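You operate a simulated robot arm through the tools that you are given. There is no shell and no other tool.

You are at the controls of a simulated robot arm. One attempt, no reset.

Task
Put things in order on the top of the gauge table. At the end: the clear cup is in the yellow tank drip tray; the beige glue dauber stands where the orange bung stood; the orange bung stands where the clear cup stood; the yellow sleeve stands where the beige glue dauber stood; whatever was shut is shut again. Leave all else as you found it, and nothing knocked over.

Only the result counts: the job must be done as asked and must still hold three seconds after the hand-in. Knocking over, shifting, dropping, spilling or breaking anything else fails it.

Robot
A 5-joint arm with a two-finger parallel gripper, fixed in place. Base frame: the origin is at the foot of the arm, x ahead of it, y to its left, z up; the work surface is at about z = 0. Lengths are in m, angles in degrees, forces in N, time in s.
With the tool pointing down near the work surface it reaches from about 0.26 to 0.6 m from the base axis. Its first joint turns from -66.0 to 66.0 degrees. The tool tilts only in the upright plane through the base axis and itself; it spins freely about its own axis. Payload 1.57 kg.
Tool frame: the origin (TCP) lies between the finger pads and is the grasp point; the fingertips stand 0.03 m ahead of it; z points along the fingers, y is the line along which they close. Largest opening 0.08 m; finger width 0.017, thickness 0.012; the body of the gripper, 0.04 by 0.082 m, starts 0.08 m behind the TCP.
Orientation is that of the tool frame in the base frame, as a unit quaternion [x, y, z, w]. With the fingers straight down and closing along the base's y, the tool's x points along the base's -x, its y along +y and its z along -z.

Tools
- The arm moves only by the tool step_arm. Its argument "deltas" is a list of rows, each a list of 3 entries, a list of its own where there are three numbers: the shift along the tool's x, y, z in cm, then the turn, a rotation vector about the tool's x, y, z in degrees, then the opening, from 0 (shut) to 1 (fully open). In form: [[[dx, dy, dz], [ax, ay, az], hand], ...]. A call has 1 to 20 rows; each row is the pose to reach, as a shift and turn from the pose commanded when the call began, along the tool's axes at that moment. Rows are played at 5 a second. More than 0.05 m and 8.6 degrees between two rows, or a gripper value outside its range, and nothing of the call is played. A pose out of reach is approached as far as the arm can. The call stops where the force on the tool passes 40 N (or 10 N more than at its start, if that is more) or the arm is blocked; 0.2 s more then pass. The fingers move at their own pace (about 0.153 m/s each) and stop on an object; they squeeze with about 39 N. The grip force told is the motor's: it shows also when the fingers shut on nothing. Time passes only in rows, and 0.2 s behind the last, so rows that repeat a pose let the fingers close. It gives the time, the measured TCP pose, the force on the tool (base axes), the opening and the grip force at its end, in the units of the frame above (readings bear some noise), with the torque about the TCP (base axes, N m) and any sound that the robot's microphone picked up, and new pictures: "show" is both (left out), scene, wrist or none.
- Cameras (640 x 400 px; columns grow to the right, rows downward): "scene" is fixed at [0.0264, 0.3809, 0.5407]; the picture's right is [-0.87, -0.50, 0.00], its down [-0.21, 0.37, -0.91] and it looks along [0.45, -0.79, -0.42] (base axes); focal length 366 px, centre (320, 200). "wrist" rides on the gripper at [0.072, -0.007, -0.122] in the tool frame; the picture's right is [0.09, 1.00, 0.00], its down [-0.84, 0.08, -0.54] and it looks along [-0.54, 0.05, 0.84] (tool axes); focal length 238 px, centre (320, 200). There is no depth. A picture from a camera that has moved, and an enlarged one, comes with that camera's place and axes in the base frame and with its lens.
- close_up(camera, box): a new picture of the part [left, top, right, bottom] of that camera's present view, enlarged. It takes no simulated time.
- hand_in(): hands the job in; it is judged then, once.

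Places have to be worked out from the pictures, the camera data and where the tool is seen. Open the gripper and draw the arm clear of the work before you hand the job in, unless the task says otherwise.

The tools are called as a command line: name --argument value ..., lists and objects as JSON in quotes. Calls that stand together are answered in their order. step_arm: Moves the arm, as the interface text tells. Its arguments: {"type":"object","properties":{"deltas":{"type":"array","items":{"type":"array"}},"show":{"type":"string","enum":["both","scene","wrist","none"]}},"required":["deltas"]} The other tools are called the same way: close_up (camera, box) takes an enlarged picture of a part of a camera's view; hand_in () hands the job in.

At the start:

```text
time: 0.0
position: [0.3425, -0.1441, 0.3667]
tool_rot: [-0.001, 1.0, 0.0, -0.001]
ft_force: [1.1, 0.2, 0.0]
wrist_torque: [-0.01, 0.0, -0.01]
finger_gap: 0.08
finger_force: 0.1
```

scene: 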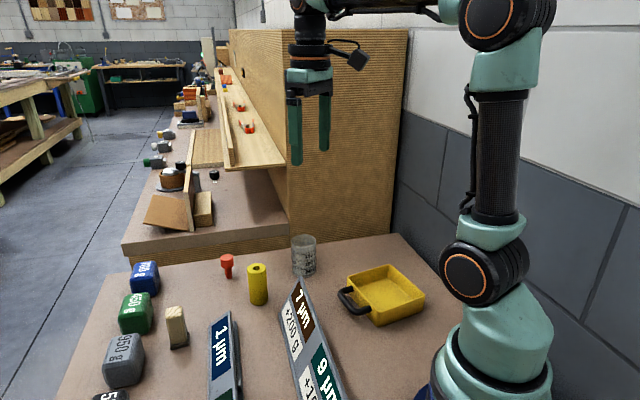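
wrist: 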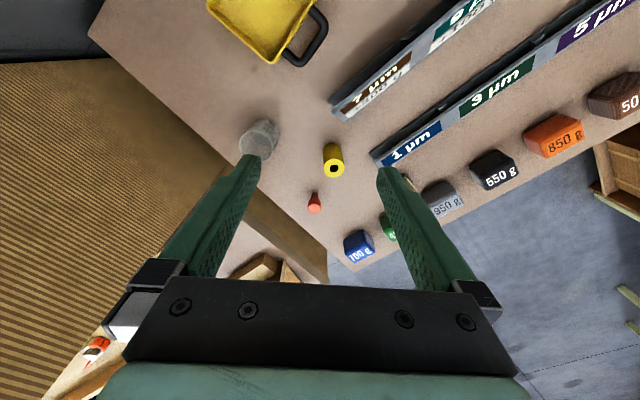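

I'll start by looking at the objects closer in both views before moving anything.

close_up --camera "scene" --box '[200, 220, 360, 320]'

close_up --camera "scene" --box '[80, 250, 240, 350]'

close_up --camera "scene" --box '[280, 220, 440, 320]'

close_up --camera "wrist" --box '[200, 80, 440, 230]'

```text
4.00 times, centred on (280, 270) of scene
camera zoom: at [0.0264, 0.3809, 0.5407], right [-0.87, -0.5, 0.0], down [-0.21, 0.37, -0.91], along [0.45, -0.79, -0.42], focal length 1464 px, centre (480, -80)
```

zoom: 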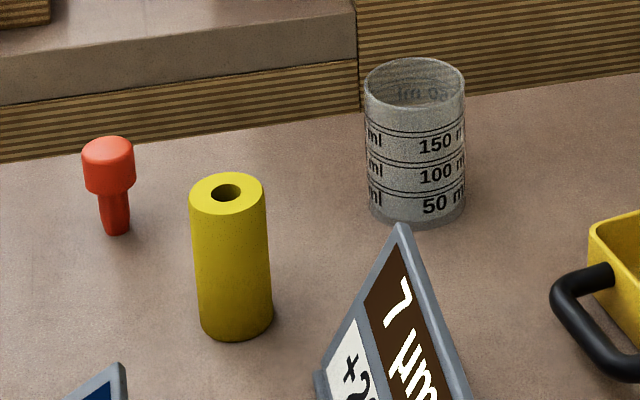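

```text
4.00 times, centred on (160, 300) of scene
camera zoom: at [0.0264, 0.3809, 0.5407], right [-0.87, -0.5, 0.0], down [-0.21, 0.37, -0.91], along [0.45, -0.79, -0.42], focal length 1464 px, centre (960, -200)
```

zoom: 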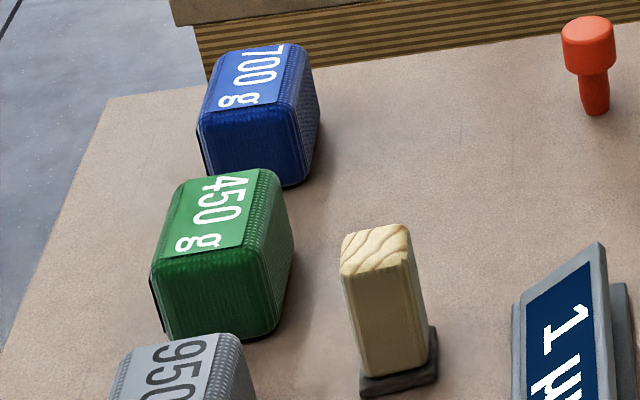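

```text
4.00 times, centred on (360, 270) of scene
camera zoom: at [0.0264, 0.3809, 0.5407], right [-0.87, -0.5, 0.0], down [-0.21, 0.37, -0.91], along [0.45, -0.79, -0.42], focal length 1464 px, centre (160, -80)
```

zoom: 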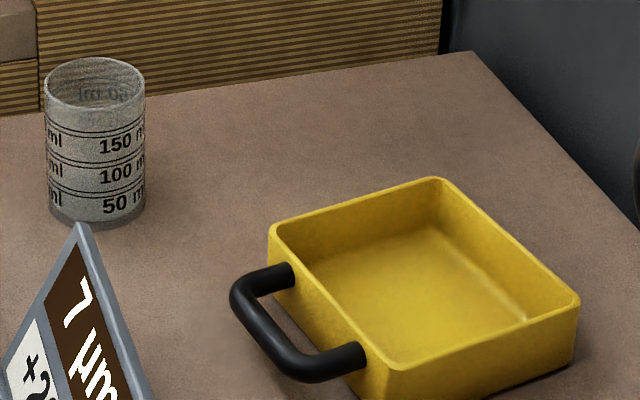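

```text
2.67 times, centred on (320, 155) of wrist
camera zoom: at [0.2706, -0.1506, 0.4868], right [-0.09, 1.0, 0.0], down [0.84, 0.08, 0.54], along [0.54, 0.05, -0.84], focal length 636 px, centre (320, 320)
```

zoom: 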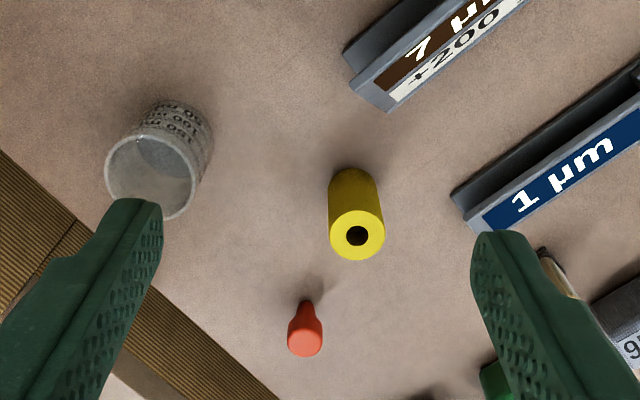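

The cup looks to be near (0.433, -0.252), sleeve near (0.462, -0.110), bung near (0.573, -0.139), dauber near (0.515, 0.062) and tray centre near (0.224, -0.25). I move above the cup at a safe height, with the tool spun to match the arm's direction, to refine these.

step_arm --deltas '[[[-1.5, -1.77, 2.45], [0, 0, 6], 1], [[-3.0, -3.53, 4.9], [0, 0, 12], 1], [[-4.5, -5.3, 7.35], [0, 0, 18], 1], [[-6.0, -7.07, 9.8], [0, 0, 24], 1], [[-7.5, -8.83, 12.25], [0, 0, 30], 1], [[-8.95, -10.6, 14.7], [0, 0, 36], 1], [[-8.95, -10.6, 14.7], [0, 0, 36], 1]]' --show "both"

```text
time: 1.6
position: [0.4325, -0.2519, 0.2206]
tool_rot: [0.31, 0.951, 0.0, 0.0]
ft_force: [0.1, 0.5, 0.0]
wrist_torque: [0.01, -0.01, 0.01]
finger_gap: 0.0802
finger_force: 0.1
camera wrist: at [0.3702, -0.2135, 0.3405], right [0.51, 0.86, 0.0], down [0.72, -0.43, 0.54], along [0.47, -0.28, -0.84], focal length 238 px, centre (320, 200)
```

scene: 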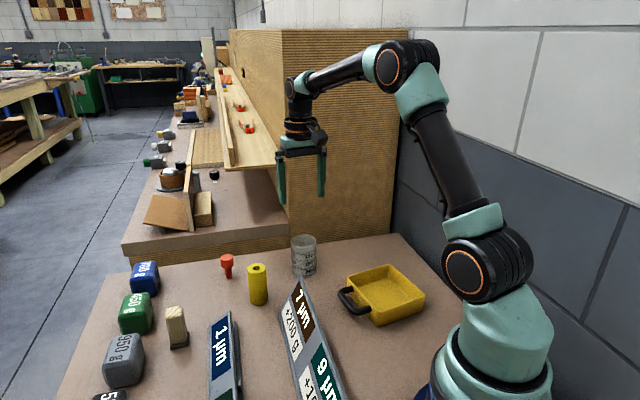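
wrist: 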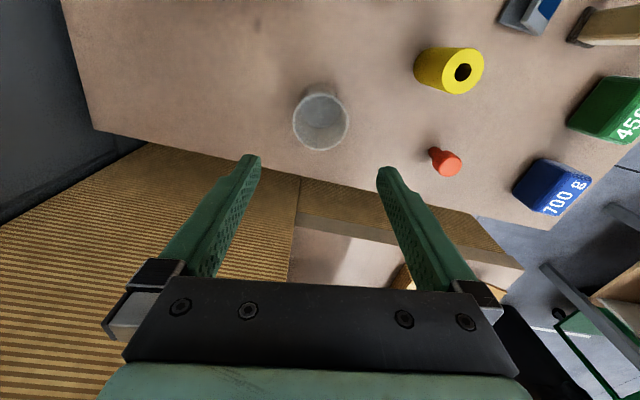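

The cup sits nearly in line with the tool. I enlarge the wrist view to measure the cup, sleeve and bung precisely.

close_up --camera "wrist" --box '[240, 70, 400, 170]'

close_up --camera "wrist" --box '[380, 0, 640, 162]'

close_up --camera "wrist" --box '[400, 120, 500, 182]'

```text
4.00 times, centred on (320, 120) of wrist
camera zoom: at [0.3702, -0.2135, 0.3405], right [0.51, 0.86, 0.0], down [0.72, -0.43, 0.54], along [0.47, -0.28, -0.84], focal length 953 px, centre (320, 520)
```

zoom: 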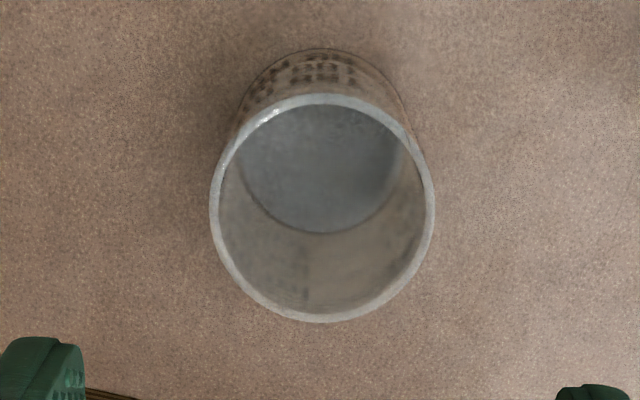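

```text
2.46 times, centred on (510, 81) of wrist
camera zoom: at [0.3702, -0.2135, 0.3405], right [0.51, 0.86, 0.0], down [0.72, -0.43, 0.54], along [0.47, -0.28, -0.84], focal length 587 px, centre (-148, 493)
```

zoom: 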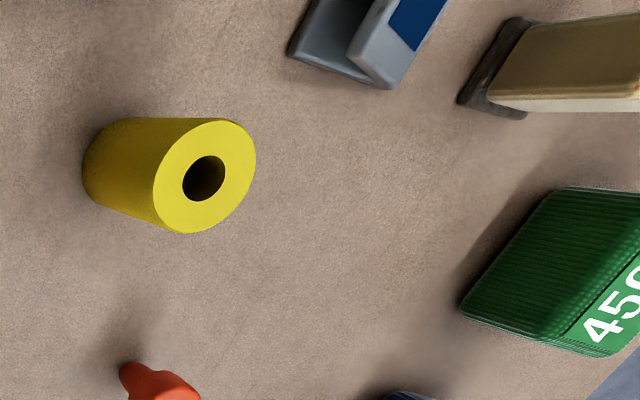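

```text
6.40 times, centred on (450, 151) of wrist
camera zoom: at [0.3702, -0.2135, 0.3405], right [0.51, 0.86, 0.0], down [0.72, -0.43, 0.54], along [0.47, -0.28, -0.84], focal length 1525 px, centre (-512, 514)
```

zoom: 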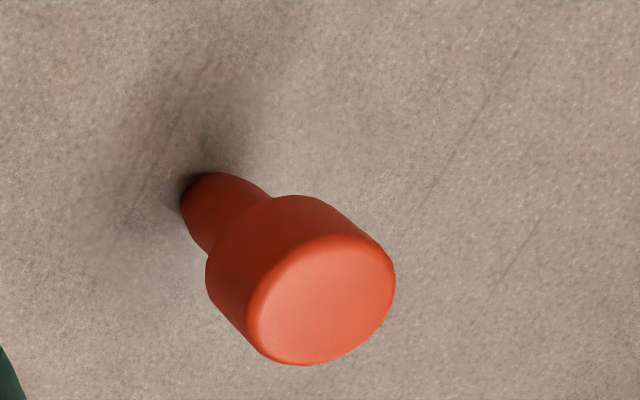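

The cup is empty and upright at about (0.430, -0.249), 8.2 cm tall and 6 cm wide; the bung is about (0.570, -0.136) and the sleeve (0.459, -0.107). I now look at the tray from above before picking up the cup.

step_arm --deltas '[[[3.44, -2.41, 0], [0, 0, 0], 1], [[6.88, -4.82, 0], [0, 0, 0], 1], [[10.32, -7.23, 0], [0, 0, 0], 1], [[13.76, -9.64, 0], [0, 0, 0], 1], [[17.2, -12.05, 0], [0, 0, 0], 1], [[17.2, -12.05, 0], [0, 0, 0], 1]]' --show "both"

```text
time: 3.0
position: [0.2178, -0.2461, 0.2187]
tool_rot: [0.309, 0.951, 0.001, 0.0]
ft_force: [0.1, -0.4, -0.2]
wrist_torque: [0.02, 0.01, 0.0]
finger_gap: 0.08
finger_force: 0.1
camera wrist: at [0.156, -0.2094, 0.3398], right [0.51, 0.86, 0.0], down [0.72, -0.43, 0.54], along [0.47, -0.28, -0.84], focal length 238 px, centre (320, 200)
```

scene: 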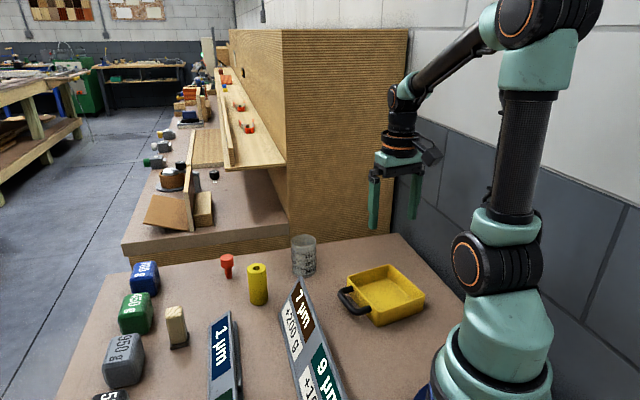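
wrist: 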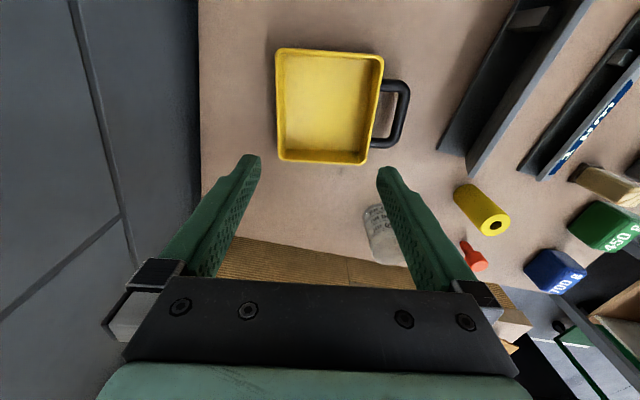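

close_up --camera "wrist" --box '[250, 35, 426, 175]'

```text
2.86 times, centred on (338, 105) of wrist
camera zoom: at [0.156, -0.2094, 0.3398], right [0.51, 0.86, 0.0], down [0.72, -0.43, 0.54], along [0.47, -0.28, -0.84], focal length 681 px, centre (269, 471)
```

zoom: 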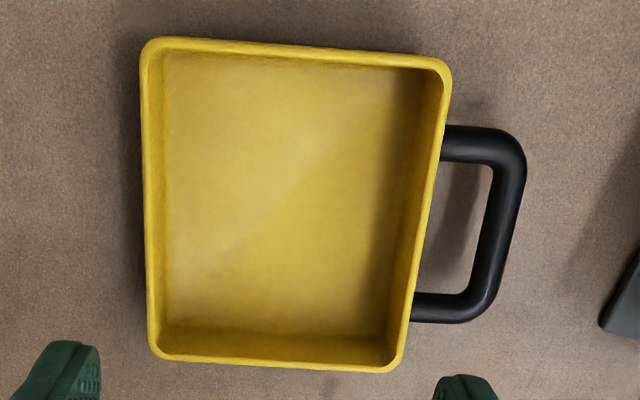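

The tray's centre works out to about (0.221, -0.241), about 13 × 12 cm with a rim near 3 cm and an empty floor. I return above the cup and descend to just over its rim to check the alignment.

step_arm --deltas '[[[-3.4, 2.41, 0], [0, 0, 0], 1], [[-6.8, 4.82, 0], [0, 0, 0], 1], [[-10.2, 7.22, 0], [0, 0, 0], 1], [[-13.6, 9.63, 0], [0, 0, 0], 1], [[-16.98, 12.03, 0], [0, 0, 0], 1], [[-16.98, 12.03, 3], [0, 0, 0], 1], [[-16.98, 12.03, 6], [0, 0, 0], 1], [[-16.98, 12.03, 9], [0, 0, 0], 1], [[-16.98, 12.03, 9], [0, 0, 0], 1]]' --show "both"

```text
time: 5.0
position: [0.4286, -0.2486, 0.1287]
tool_rot: [0.309, 0.951, 0.001, 0.0]
ft_force: [-0.5, 0.7, 0.8]
wrist_torque: [0.0, 0.01, -0.01]
finger_gap: 0.0798
finger_force: 0.1
camera wrist: at [0.3664, -0.2128, 0.2503], right [0.51, 0.86, 0.0], down [0.72, -0.43, 0.54], along [0.47, -0.28, -0.84], focal length 238 px, centre (320, 200)
```

scene: 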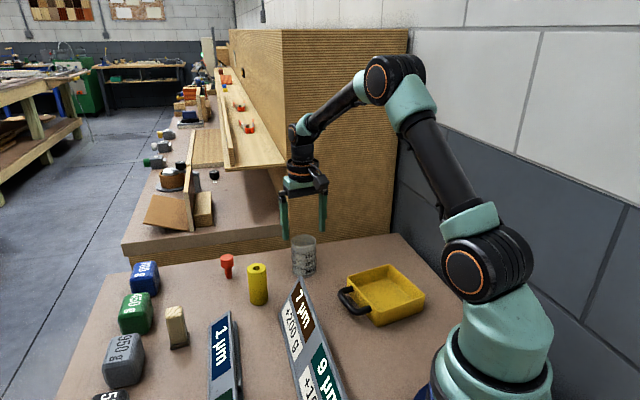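
wrist: 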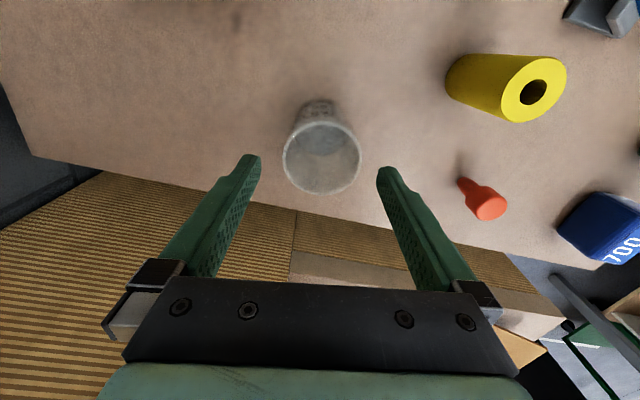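

The cup's rim is centred between the fingers to within a couple of millimetres. I take closer views to confirm and to re-measure the bung and sleeve from this lower viewpoint.

close_up --camera "wrist" --box '[240, 90, 400, 210]'

close_up --camera "wrist" --box '[430, 150, 530, 235]'

close_up --camera "wrist" --box '[430, 30, 590, 140]'

```text
3.33 times, centred on (320, 150) of wrist
camera zoom: at [0.3664, -0.2128, 0.2503], right [0.51, 0.86, 0.0], down [0.72, -0.43, 0.54], along [0.47, -0.28, -0.84], focal length 794 px, centre (320, 367)
```

zoom: 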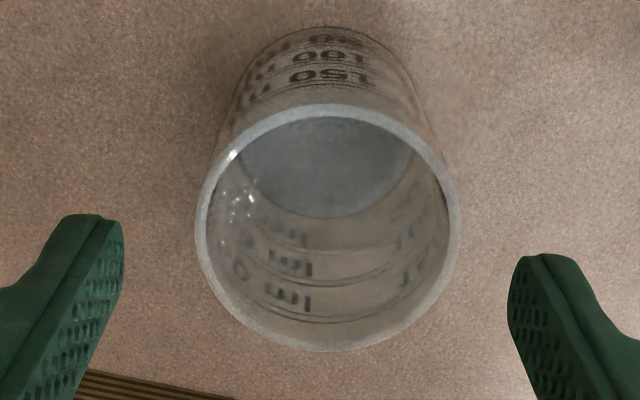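

```text
4.71 times, centred on (480, 192) of wrist
camera zoom: at [0.3664, -0.2128, 0.2503], right [0.51, 0.86, 0.0], down [0.72, -0.43, 0.54], along [0.47, -0.28, -0.84], focal length 1122 px, centre (-433, 235)
```

zoom: 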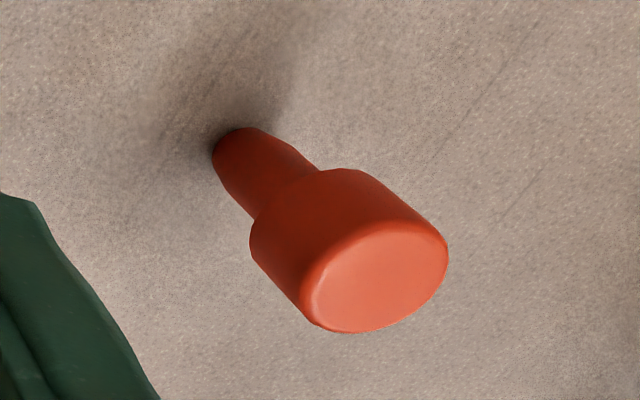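

```text
3.64 times, centred on (510, 85) of wrist
camera zoom: at [0.3664, -0.2128, 0.2503], right [0.51, 0.86, 0.0], down [0.72, -0.43, 0.54], along [0.47, -0.28, -0.84], focal length 867 px, centre (-371, 618)
```

zoom: 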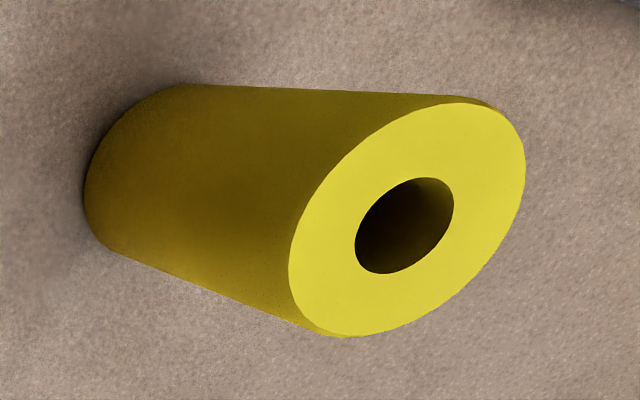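

The cup's axis is only about 2 mm off the tool's; I correct that, lower to a TCP height of about 6 cm and close gently on it.

step_arm --deltas '[[[-0.11, 0.18, 0], [0, 0, 0], 1], [[-0.11, 0.18, 2], [0, 0, 0], 1], [[-0.11, 0.18, 4], [0, 0, 0], 1], [[-0.11, 0.18, 6], [0, 0, 0], 1], [[-0.11, 0.18, 6.8], [0, 0, 0], 1], [[-0.11, 0.18, 6.8], [0, 0, 0], 1]]' --show "both"

```text
time: 6.4
position: [0.4307, -0.248, 0.0614]
tool_rot: [0.309, 0.951, 0.0, 0.0]
ft_force: [-0.2, -0.6, 0.2]
wrist_torque: [0.01, 0.0, -0.03]
finger_gap: 0.08
finger_force: 0.0
camera wrist: at [0.3692, -0.2113, 0.182], right [0.51, 0.86, 0.0], down [0.72, -0.43, 0.54], along [0.47, -0.28, -0.84], focal length 238 px, centre (320, 200)
```

scene: 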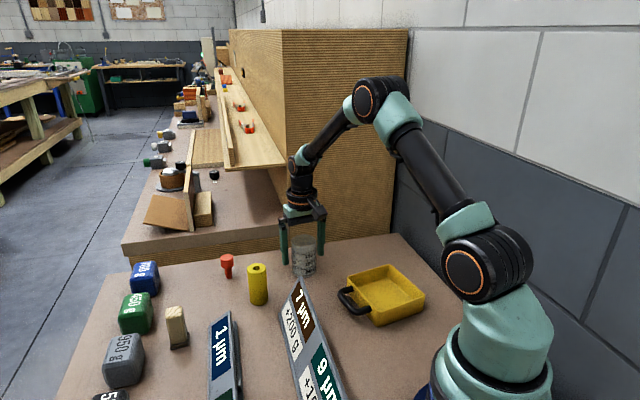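
wrist: 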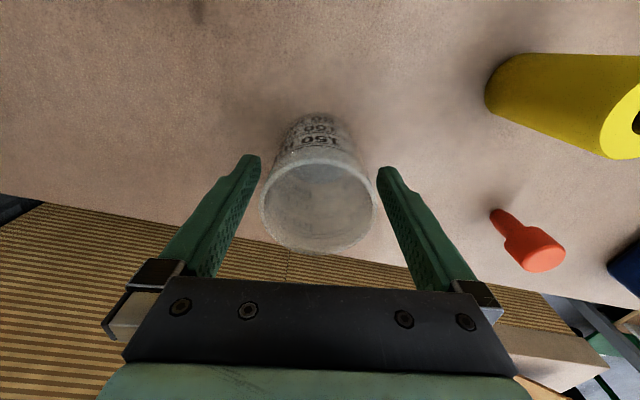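

The cup stands between the pads with no contact force. I close lightly first to see how firm the grip is.

step_arm --deltas '[[[0, 0, 0], [0, 0, 0], 0.85], [[0, 0, 0], [0, 0, 0], 0.76], [[0, 0, 0], [0, 0, 0], 0.7], [[0, 0, 0], [0, 0, 0], 0.7], [[0, 0, 0], [0, 0, 0], 0.7]]' --show "wrist"

```text
time: 7.6
position: [0.4314, -0.249, 0.0623]
tool_rot: [0.309, 0.951, -0.001, 0.0]
ft_force: [0.3, -0.3, 0.7]
wrist_torque: [-0.01, 0.02, 0.0]
finger_gap: 0.0563
finger_force: 0.2
camera wrist: at [0.3693, -0.2113, 0.1823], right [0.51, 0.86, 0.0], down [0.72, -0.43, 0.54], along [0.47, -0.28, -0.84], focal length 238 px, centre (320, 200)
```

wrist: 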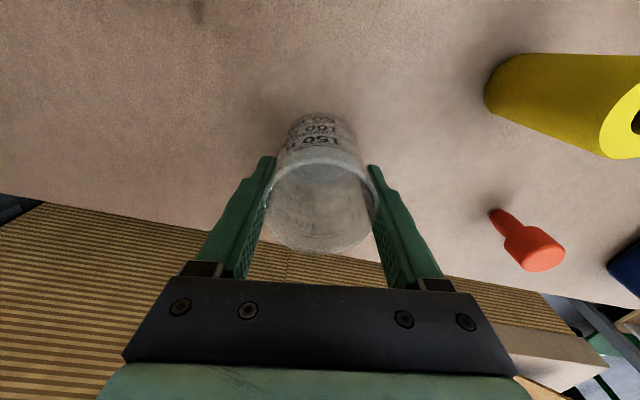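

At a 5.6 cm gap there's still no contact, so the cup is slightly narrower at this height. I close further in small steps.

step_arm --deltas '[[[0, 0, 0], [0, 0, 0], 0.66], [[0, 0, 0], [0, 0, 0], 0.62], [[0, 0, 0], [0, 0, 0], 0.6], [[0, 0, 0], [0, 0, 0], 0.6], [[0, 0, 0], [0, 0, 0], 0.6]]' --show "wrist"

```text
time: 8.8
position: [0.432, -0.25, 0.0618]
tool_rot: [0.308, 0.951, -0.001, 0.0]
ft_force: [0.6, -0.2, 0.8]
wrist_torque: [-0.03, 0.04, -0.02]
finger_gap: 0.0546
finger_force: 38.6
camera wrist: at [0.3693, -0.2113, 0.1823], right [0.51, 0.86, 0.0], down [0.72, -0.43, 0.54], along [0.47, -0.28, -0.84], focal length 238 px, centre (320, 200)
```

wrist: 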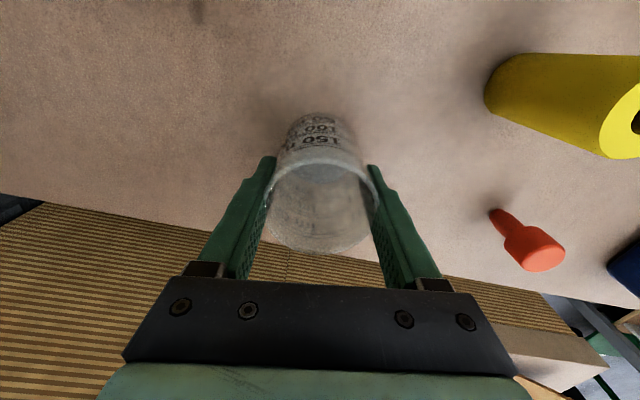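

The cup is held firmly at 5.46 cm. I lift it 10 cm and carry it level toward the tray.

step_arm --deltas '[[[0, 0, -1], [0, 0, 0], 0.6], [[0, 0, -3], [0, 0, 0], 0.6], [[0, 0, -6], [0, 0, 0], 0.6], [[0, 0, -9], [0, 0, 0], 0.6], [[0, 0, -10], [0, 0, 0], 0.6], [[2.4, -1.66, -10], [0, 0, 0], 0.6], [[4.9, -3.32, -10], [0, 0, 0], 0.6], [[7.4, -4.98, -10], [0, 0, 0], 0.6], [[9.8, -6.65, -10], [0, 0, 0], 0.6], [[12.3, -8.32, -10], [0, 0, 0], 0.6], [[14.8, -9.98, -10], [0, 0, 0], 0.6], [[17.2, -11.65, -10], [0, 0, 0], 0.6], [[17.2, -11.65, -10], [0, 0, 0], 0.6]]' --show "both"

```text
time: 11.6
position: [0.2241, -0.2401, 0.1617]
tool_rot: [0.309, 0.951, 0.0, 0.001]
ft_force: [-0.5, 0.0, 0.5]
wrist_torque: [-0.01, -0.01, 0.02]
finger_gap: 0.055
finger_force: 38.8
camera wrist: at [0.1633, -0.2042, 0.2823], right [0.51, 0.86, 0.0], down [0.72, -0.43, 0.54], along [0.47, -0.28, -0.84], focal length 238 px, centre (320, 200)
```

scene: 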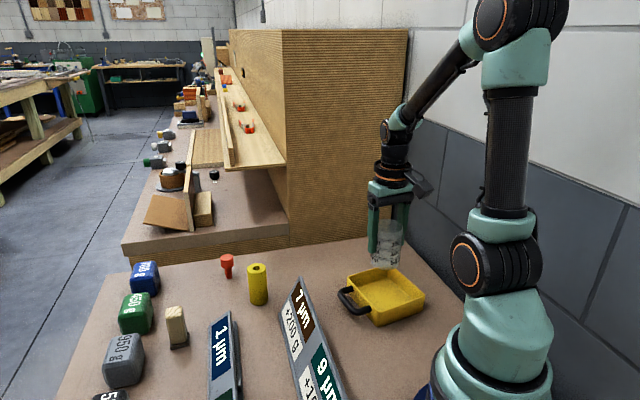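
wrist: 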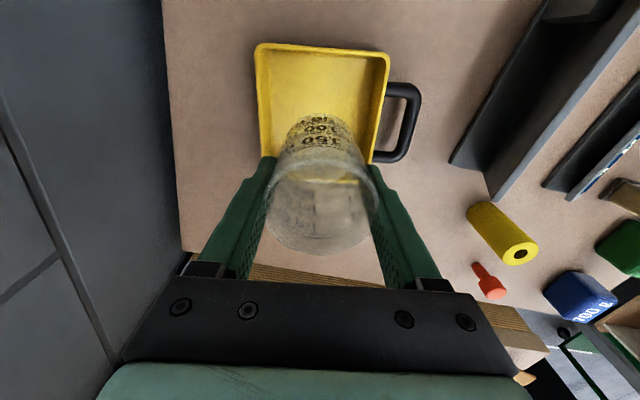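

Cup is above the tray about 5 mm short of the centre line. I correct that and lower until the cup's bottom is just above the tray floor.

step_arm --deltas '[[[0.37, -0.27, 0], [0, 0, 0], 0.6], [[0.37, -0.27, 2.5], [0, 0, 0], 0.6], [[0.37, -0.27, 5], [0, 0, 0], 0.6], [[0.37, -0.27, 7], [0, 0, 0], 0.6], [[0.37, -0.27, 8.6], [0, 0, 0], 0.6], [[0.37, -0.27, 8.6], [0, 0, 0], 0.6]]' --show "both"

```text
time: 13.0
position: [0.2193, -0.241, 0.0742]
tool_rot: [0.309, 0.951, 0.0, 0.001]
ft_force: [0.1, 1.4, -0.3]
wrist_torque: [-0.01, 0.04, -0.02]
finger_gap: 0.0545
finger_force: 39.6
camera wrist: at [0.1578, -0.2038, 0.1947], right [0.51, 0.86, 0.0], down [0.72, -0.43, 0.54], along [0.47, -0.28, -0.84], focal length 238 px, centre (320, 200)
```

scene: 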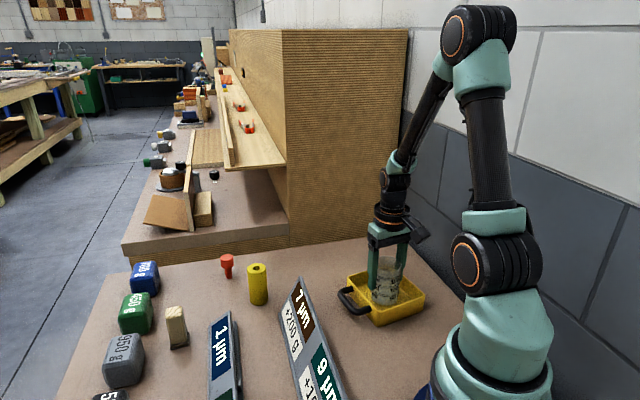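
wrist: 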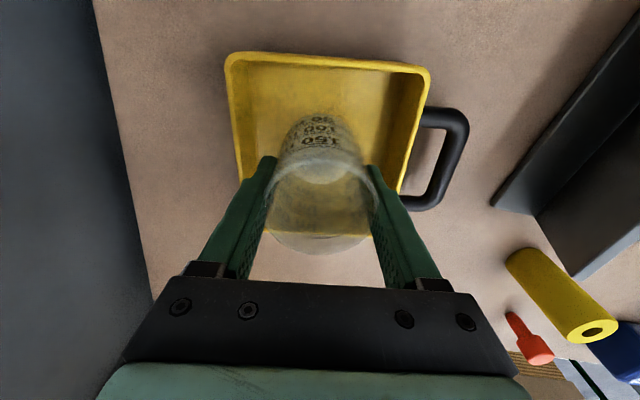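

Cup bottom is now about 1.2 cm above the table level, centred in the tray. I lower in small steps watching for contact.

step_arm --deltas '[[[0, 0, 0.3], [0, 0, 0], 0.6], [[0, 0, 0.6], [0, 0, 0], 0.6], [[0, 0, 0.6], [0, 0, 0], 0.6]]' --show "none"

```text
time: 13.8
position: [0.2202, -0.2417, 0.0679]
tool_rot: [0.309, 0.951, 0.001, 0.001]
ft_force: [-0.2, 0.4, 0.1]
wrist_torque: [0.0, 0.01, 0.0]
finger_gap: 0.0544
finger_force: 38.7
```

No contact yet; I go on in 1–2 mm steps.

step_arm --deltas '[[[0, 0, 0.15], [0, 0, 0], 0.6], [[0, 0, 0.2], [0, 0, 0], 0.6], [[0, 0, 0.2], [0, 0, 0], 0.6]]' --show "wrist"

```text
time: 14.6
position: [0.2206, -0.2418, 0.0662]
tool_rot: [0.309, 0.951, 0.0, 0.0]
ft_force: [0.2, 0.3, -0.2]
wrist_torque: [-0.02, 0.01, -0.05]
finger_gap: 0.0545
finger_force: 39.6
camera wrist: at [0.1579, -0.2044, 0.1875], right [0.51, 0.86, 0.0], down [0.72, -0.43, 0.54], along [0.47, -0.28, -0.84], focal length 238 px, centre (320, 200)
```

wrist: 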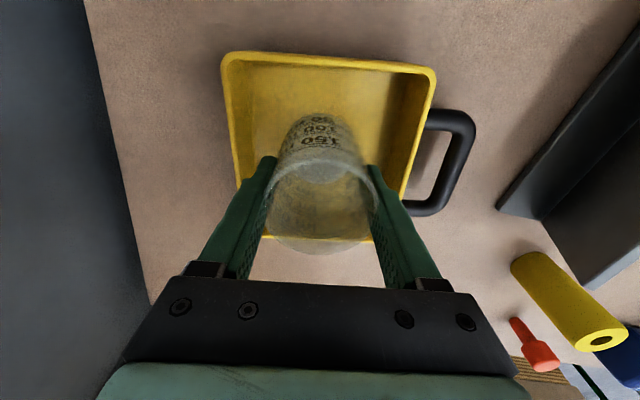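

step_arm --deltas '[[[0, 0, 0.1], [0, 0, 0], 0.6], [[0, 0, 0.1], [0, 0, 0], 0.6]]' --show "none"

```text
time: 15.2
position: [0.2205, -0.2417, 0.0652]
tool_rot: [0.309, 0.951, 0.0, 0.0]
ft_force: [-0.5, -0.5, -0.5]
wrist_torque: [-0.02, -0.03, 0.01]
finger_gap: 0.0544
finger_force: 39.0
```

Still no upward force; another millimetre or two down.

step_arm --deltas '[[[0, 0, 0.1], [0, 0, 0], 0.6], [[0, 0, 0.1], [0, 0, 0], 0.6]]' --show "none"

```text
time: 15.8
position: [0.2197, -0.2422, 0.0649]
tool_rot: [0.309, 0.951, -0.001, 0.001]
ft_force: [-2.6, 2.3, 15.6]
wrist_torque: [0.15, 0.11, -0.01]
finger_gap: 0.0545
finger_force: 38.9
```

Contact at about 15 N: the cup rests on the tray floor. I ease off half a millimetre and open gradually to about 7 cm.

step_arm --deltas '[[[0, 0, -0.05], [0, 0, 0], 0.6], [[0, 0, -0.05], [0, 0, 0], 0.68], [[0, 0, -0.05], [0, 0, 0], 0.72], [[0, 0, -0.05], [0, 0, 0], 0.78], [[0, 0, -0.05], [0, 0, 0], 0.84], [[0, 0, -0.05], [0, 0, 0], 0.88], [[0, 0, -0.05], [0, 0, 0], 0.88]]' --show "wrist"

```text
time: 17.4
position: [0.22, -0.2419, 0.0653]
tool_rot: [0.309, 0.951, 0.0, 0.0]
ft_force: [-0.8, 0.3, 0.3]
wrist_torque: [0.02, -0.01, 0.01]
finger_gap: 0.0704
finger_force: 0.1
camera wrist: at [0.158, -0.2047, 0.1863], right [0.51, 0.86, 0.0], down [0.72, -0.43, 0.54], along [0.47, -0.28, -0.84], focal length 238 px, centre (320, 200)
```

wrist: 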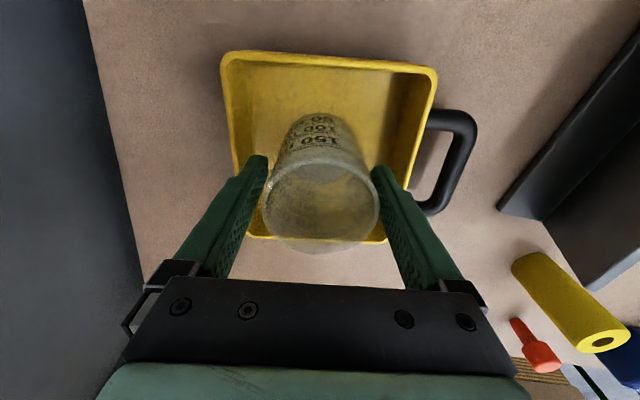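

The cup is released and standing. I raise straight up and check it.

step_arm --deltas '[[[0, 0, -1], [0, 0, 0], 0.9], [[0, 0, -3], [0, 0, 0], 0.9], [[0, 0, -6], [0, 0, 0], 1], [[0, 0, -10], [0, 0, 0], 1], [[0, 0, -14], [0, 0, 0], 1], [[0, 0, -14], [0, 0, 0], 1]]' --show "both"

```text
time: 18.8
position: [0.219, -0.2391, 0.205]
tool_rot: [0.309, 0.951, 0.0, 0.0]
ft_force: [0.8, -0.3, -1.1]
wrist_torque: [-0.03, 0.01, 0.01]
finger_gap: 0.08
finger_force: 0.0
camera wrist: at [0.158, -0.2024, 0.3272], right [0.51, 0.86, 0.0], down [0.72, -0.43, 0.54], along [0.47, -0.28, -0.84], focal length 238 px, centre (320, 200)
```

scene: 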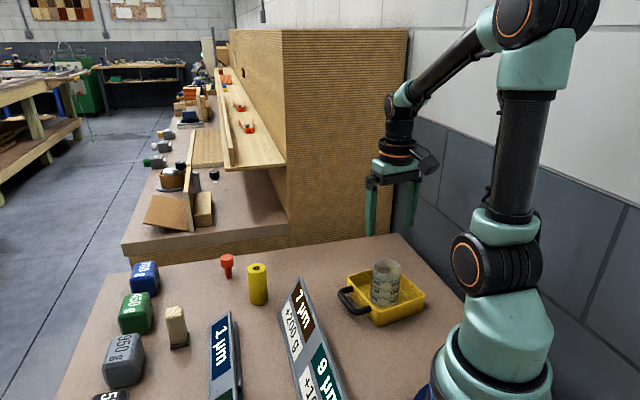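
wrist: 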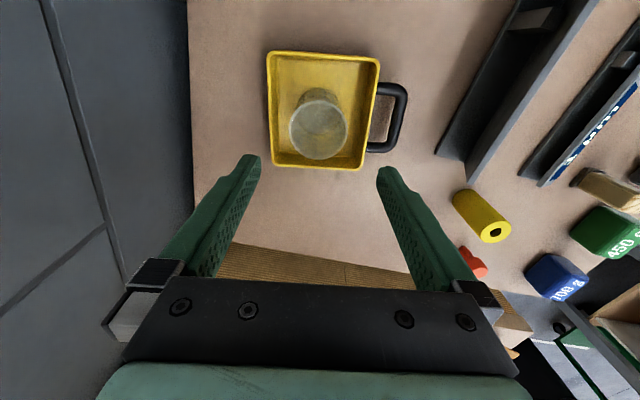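

The cup stands centred in the tray. Next I travel high to above the bung at (0.570, -0.137), spinning the tool to match the arm direction.

step_arm --deltas '[[[-2.48, 3.2, 0], [0, 0, -2.5], 1], [[-4.95, 6.41, 0], [0, 0, -5], 1], [[-7.43, 9.61, 0], [0, 0, -7.5], 1], [[-9.9, 12.81, 0], [0, 0, -10], 1], [[-12.38, 16.02, 0], [0, 0, -12.5], 1], [[-14.85, 19.22, 0], [0, 0, -15], 1], [[-17.33, 22.42, 0], [0, 0, -17.5], 1], [[-19.8, 25.63, 0], [0, 0, -20], 1], [[-22.28, 28.83, 0], [0, 0, -22.5], 1], [[-22.28, 28.83, 3], [0, 0, -22.5], 1], [[-22.28, 28.83, 6], [0, 0, -22.5], 1], [[-22.28, 28.83, 6], [0, 0, -22.5], 1]]' --show "both"

```text
time: 21.4
position: [0.5687, -0.1404, 0.1456]
tool_rot: [0.118, 0.993, 0.0, 0.001]
ft_force: [-0.2, 0.3, -1.0]
wrist_torque: [0.01, 0.0, -0.03]
finger_gap: 0.08
finger_force: 0.0
camera wrist: at [0.4976, -0.1294, 0.2661], right [0.14, 0.99, 0.0], down [0.83, -0.12, 0.54], along [0.54, -0.08, -0.84], focal length 238 px, centre (320, 200)
```

scene: 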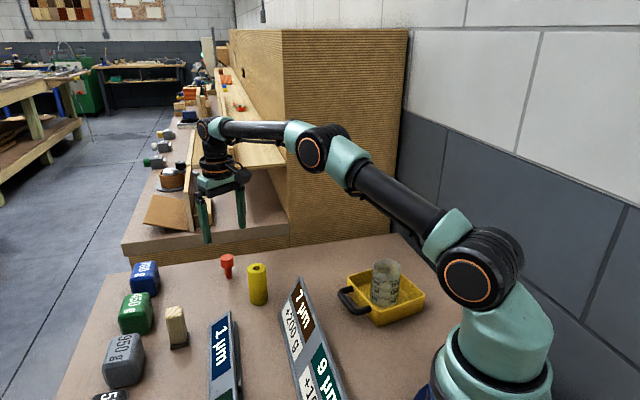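
wrist: 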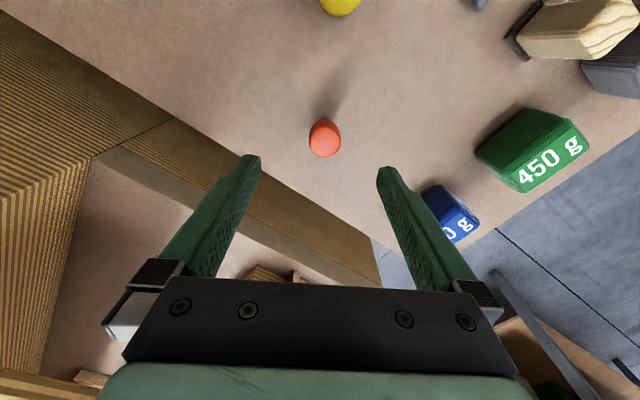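

close_up --camera "wrist" --box '[260, 90, 388, 170]'

close_up --camera "wrist" --box '[480, 0, 640, 100]'

```text
5.00 times, centred on (324, 130) of wrist
camera zoom: at [0.4976, -0.1294, 0.2661], right [0.14, 0.99, 0.0], down [0.83, -0.12, 0.54], along [0.54, -0.08, -0.84], focal length 1192 px, centre (300, 550)
```

zoom: 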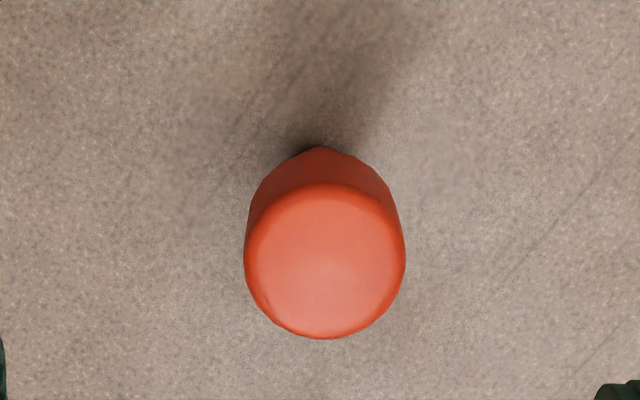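

```text
4.00 times, centred on (560, 50) of wrist
camera zoom: at [0.4976, -0.1294, 0.2661], right [0.14, 0.99, 0.0], down [0.83, -0.12, 0.54], along [0.54, -0.08, -0.84], focal length 953 px, centre (-640, 800)
```

zoom: 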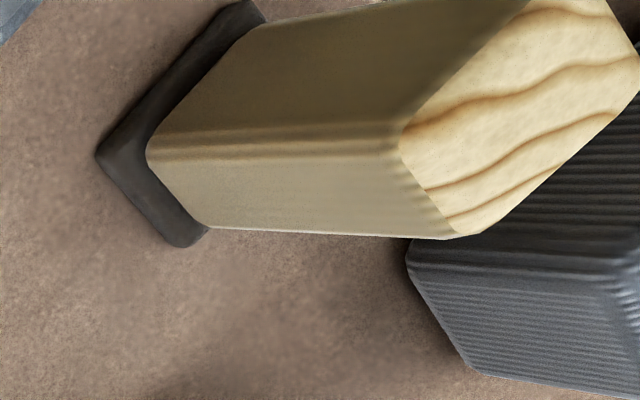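

The bung is about 3.5 mm to the side of the tool axis. I shift over and drop to just above it for a finer check.

step_arm --deltas '[[[0.02, 0.35, 0], [0, 0, 0], 1], [[0.02, 0.35, 2.5], [0, 0, 0], 1], [[0.02, 0.35, 4.6], [0, 0, 0], 1], [[0.02, 0.35, 4.6], [0, 0, 0], 1]]' --show "both"

close_up --camera "wrist" --box '[240, 110, 400, 210]'

```text
time: 22.4
position: [0.57, -0.136, 0.0988]
tool_rot: [0.118, 0.993, 0.0, 0.0]
ft_force: [0.2, 0.5, -0.2]
wrist_torque: [-0.02, 0.0, 0.01]
finger_gap: 0.0802
finger_force: 0.1
camera wrist: at [0.4989, -0.1259, 0.2203], right [0.14, 0.99, 0.0], down [0.83, -0.12, 0.54], along [0.54, -0.08, -0.84], focal length 238 px, centre (320, 200)
```

scene: 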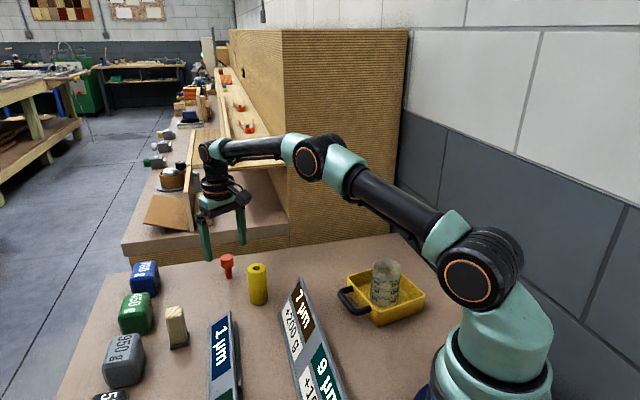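
wrist: 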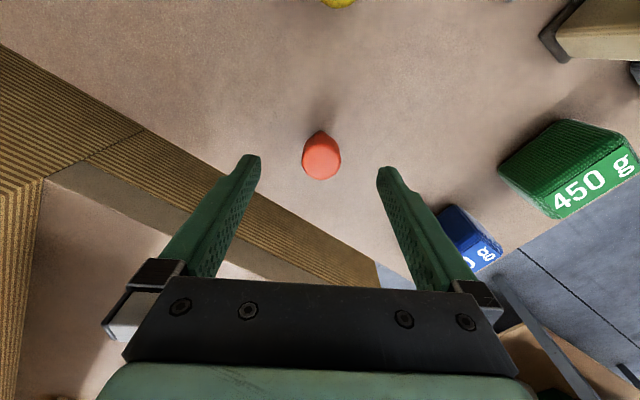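

```text
4.00 times, centred on (320, 160) of wrist
camera zoom: at [0.4989, -0.1259, 0.2203], right [0.14, 0.99, 0.0], down [0.83, -0.12, 0.54], along [0.54, -0.08, -0.84], focal length 953 px, centre (320, 360)
```

zoom: 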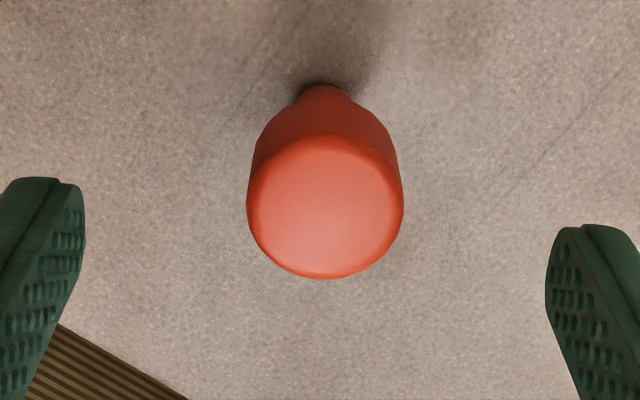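

The bung is centred within a millimetre, at (0.570, -0.136). I lower to grip its head and close slowly.

step_arm --deltas '[[[0, 0, 2], [0, 0, 0], 1], [[0, 0, 4], [0, 0, 0], 1], [[0, 0, 5.2], [0, 0, 0], 1], [[0, 0, 5.2], [0, 0, 0], 0.8], [[0, 0, 5.2], [0, 0, 0], 0.6], [[0, 0, 5.2], [0, 0, 0], 0.5], [[0, 0, 5.2], [0, 0, 0], 0.45]]' --show "both"

close_up --camera "wrist" --box '[240, 110, 400, 210]'

```text
time: 24.0
position: [0.5696, -0.1377, 0.0463]
tool_rot: [0.117, 0.993, 0.0, 0.0]
ft_force: [-0.3, -0.2, 0.7]
wrist_torque: [-0.01, -0.01, 0.01]
finger_gap: 0.036
finger_force: 0.1
camera wrist: at [0.4977, -0.1258, 0.1679], right [0.14, 0.99, 0.0], down [0.83, -0.12, 0.54], along [0.54, -0.08, -0.84], focal length 238 px, centre (320, 200)
```

scene: 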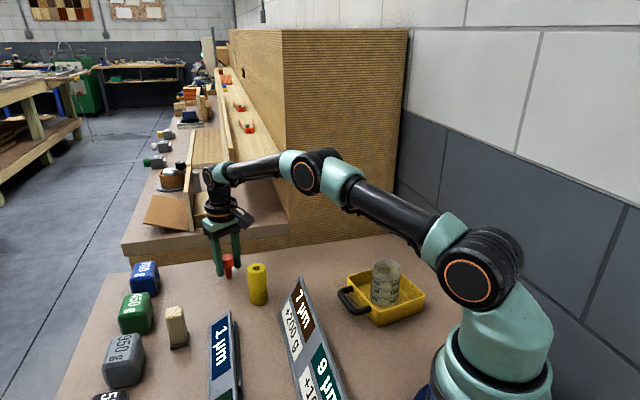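
wrist: 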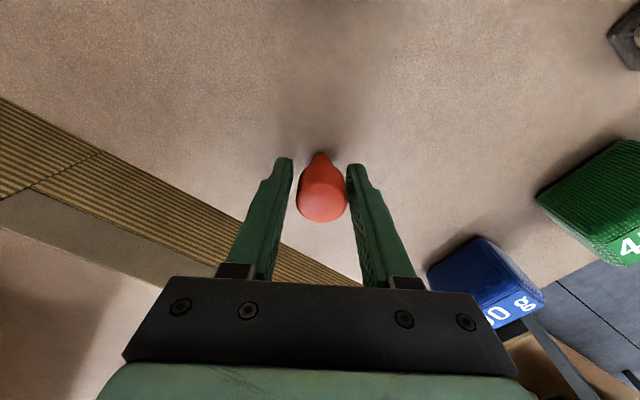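

```text
4.00 times, centred on (320, 160) of wrist
camera zoom: at [0.4977, -0.1258, 0.1679], right [0.14, 0.99, 0.0], down [0.83, -0.12, 0.54], along [0.54, -0.08, -0.84], focal length 953 px, centre (320, 360)
```

zoom: 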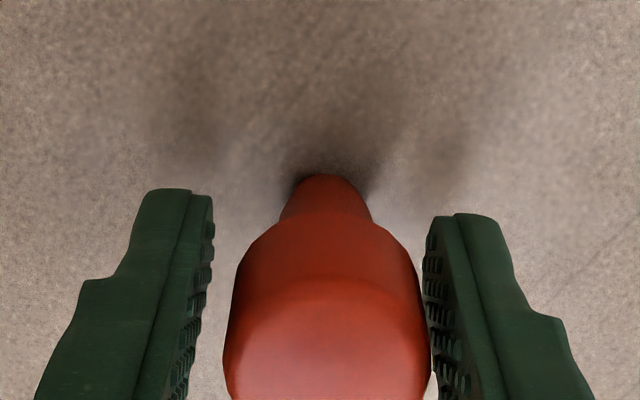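

The right pad is nearly touching while the left has a gap, so I shift about 1.3 mm to the right and look again before closing.

step_arm --deltas '[[[0, 0.13, 0], [0, 0, 0], 0.45], [[0, 0.13, 0], [0, 0, 0], 0.45]]' --show "none"

close_up --camera "wrist" --box '[250, 130, 394, 230]'

```text
time: 24.6
position: [0.5693, -0.134, 0.046]
tool_rot: [0.118, 0.993, 0.0, 0.0]
ft_force: [-0.1, -0.3, 0.4]
wrist_torque: [-0.03, -0.03, -0.05]
finger_gap: 0.0361
finger_force: 0.0
```

```text
4.00 times, centred on (322, 180) of wrist
camera zoom: at [0.4982, -0.1243, 0.1675], right [0.14, 0.99, 0.0], down [0.83, -0.12, 0.54], along [0.54, -0.08, -0.84], focal length 953 px, centre (312, 280)
```

zoom: 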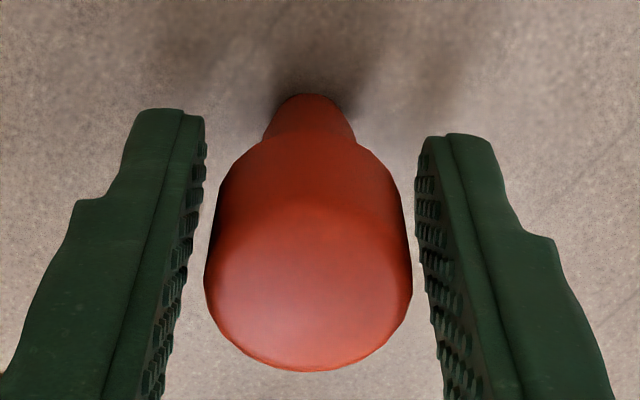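

By calculation the pads' mid-line is now about 0.7 mm past the bung's centre; I shift back that much and close.

step_arm --deltas '[[[0, -0.07, 0], [0, 0, 0], 0.45], [[0, -0.07, 0], [0, 0, 0], 0.42], [[0, -0.07, 0], [0, 0, 0], 0.4], [[0, -0.07, 0], [0, 0, 0], 0.38], [[0, -0.07, 0], [0, 0, 0], 0.35], [[0, -0.07, 0], [0, 0, 0], 0.32], [[0, -0.07, 0], [0, 0, 0], 0.3], [[0, -0.07, 0], [0, 0, 0], 0.3]]' --show "wrist"

close_up --camera "wrist" --box '[250, 130, 394, 230]'

```text
time: 26.4
position: [0.5684, -0.1352, 0.0463]
tool_rot: [0.117, 0.993, 0.0, 0.0]
ft_force: [0.4, 0.0, 0.5]
wrist_torque: [0.01, -0.01, -0.01]
finger_gap: 0.0272
finger_force: 38.2
camera wrist: at [0.4979, -0.125, 0.1679], right [0.14, 0.99, 0.0], down [0.83, -0.12, 0.54], along [0.54, -0.08, -0.84], focal length 238 px, centre (320, 200)
```

wrist: 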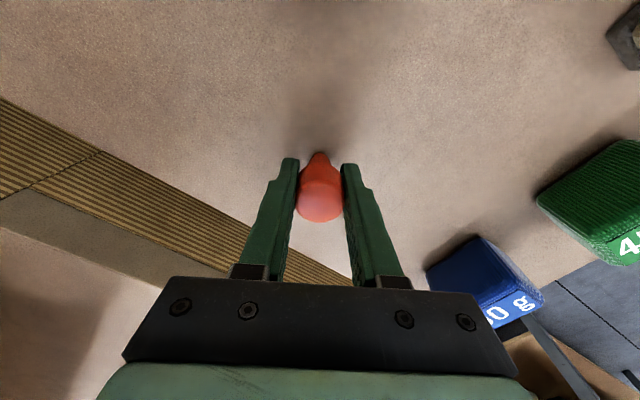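

```text
4.00 times, centred on (322, 180) of wrist
camera zoom: at [0.4979, -0.125, 0.1679], right [0.14, 0.99, 0.0], down [0.83, -0.12, 0.54], along [0.54, -0.08, -0.84], focal length 953 px, centre (312, 280)
```

zoom: 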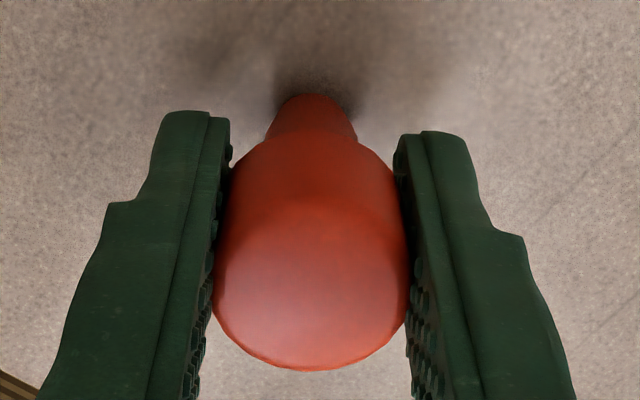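

The bung is gripped on its axis at 2.7 cm, 38 N; its original spot is about (0.570, -0.136). I lift it 10 cm and carry it to the cup's old place at (0.4306, -0.2488).

step_arm --deltas '[[[0, -0.07, -1], [0, 0, 0], 0.3], [[0, -0.07, -3.5], [0, 0, 0], 0.3], [[0, -0.07, -7], [0, 0, 0], 0.3], [[0, -0.07, -10], [0, 0, 0], 0.3], [[2.17, -2.86, -10], [0, 0, 3.3], 0.3], [[4.34, -5.72, -10], [0, 0, 6.6], 0.3], [[6.5, -8.59, -10], [0, 0, 9.9], 0.3], [[8.67, -11.45, -10], [0, 0, 13.2], 0.3], [[10.84, -14.31, -10], [0, 0, 16.5], 0.3], [[10.84, -14.31, -10], [0, 0, 16.5], 0.3]]' --show "both"

```text
time: 28.6
position: [0.4291, -0.2488, 0.1478]
tool_rot: [0.259, 0.966, -0.001, 0.0]
ft_force: [-0.3, -0.7, 0.1]
wrist_torque: [0.02, 0.0, 0.04]
finger_gap: 0.0272
finger_force: 37.9
camera wrist: at [0.3647, -0.2186, 0.2688], right [0.42, 0.91, 0.0], down [0.76, -0.35, 0.54], along [0.49, -0.23, -0.84], focal length 238 px, centre (320, 200)
```

scene: 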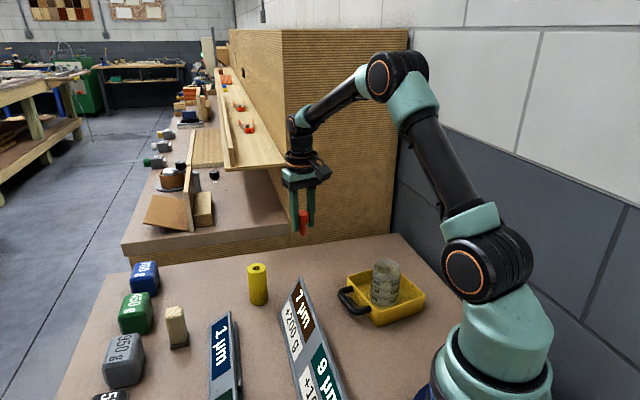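
wrist: 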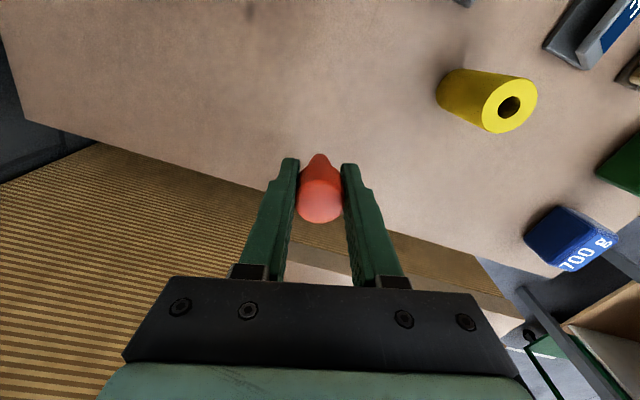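

The bung hangs right over the cup's old spot. I lower it most of the way, then approach contact in millimetre steps.

step_arm --deltas '[[[0, 0, 3], [0, 0, 0], 0.3], [[0, 0, 6], [0, 0, 0], 0.3], [[0, 0, 8.5], [0, 0, 0], 0.3], [[0, 0, 9.5], [0, 0, 0], 0.3], [[0, 0, 9.5], [0, 0, 0], 0.3]]' --show "both"

```text
time: 29.8
position: [0.4311, -0.2475, 0.0523]
tool_rot: [0.258, 0.966, 0.0, 0.0]
ft_force: [-0.5, -0.4, -1.1]
wrist_torque: [-0.01, 0.01, 0.01]
finger_gap: 0.0272
finger_force: 38.1
camera wrist: at [0.3652, -0.2188, 0.1736], right [0.42, 0.91, 0.0], down [0.76, -0.35, 0.54], along [0.49, -0.23, -0.84], focal length 238 px, centre (320, 200)
```

scene: 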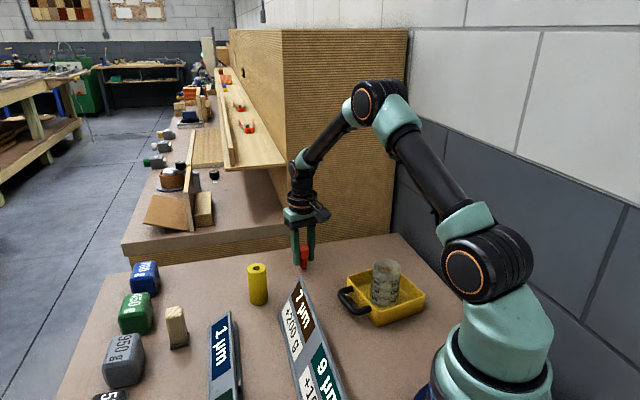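
wrist: 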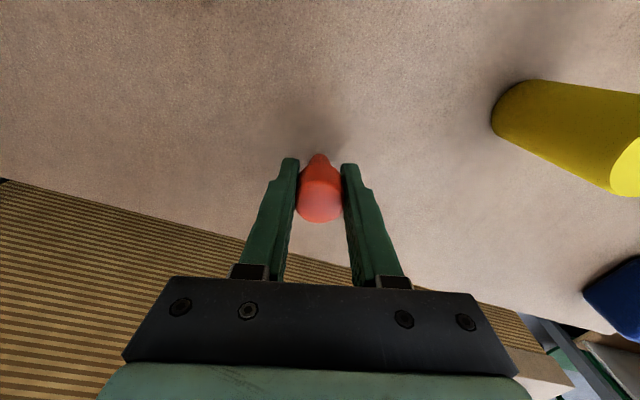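

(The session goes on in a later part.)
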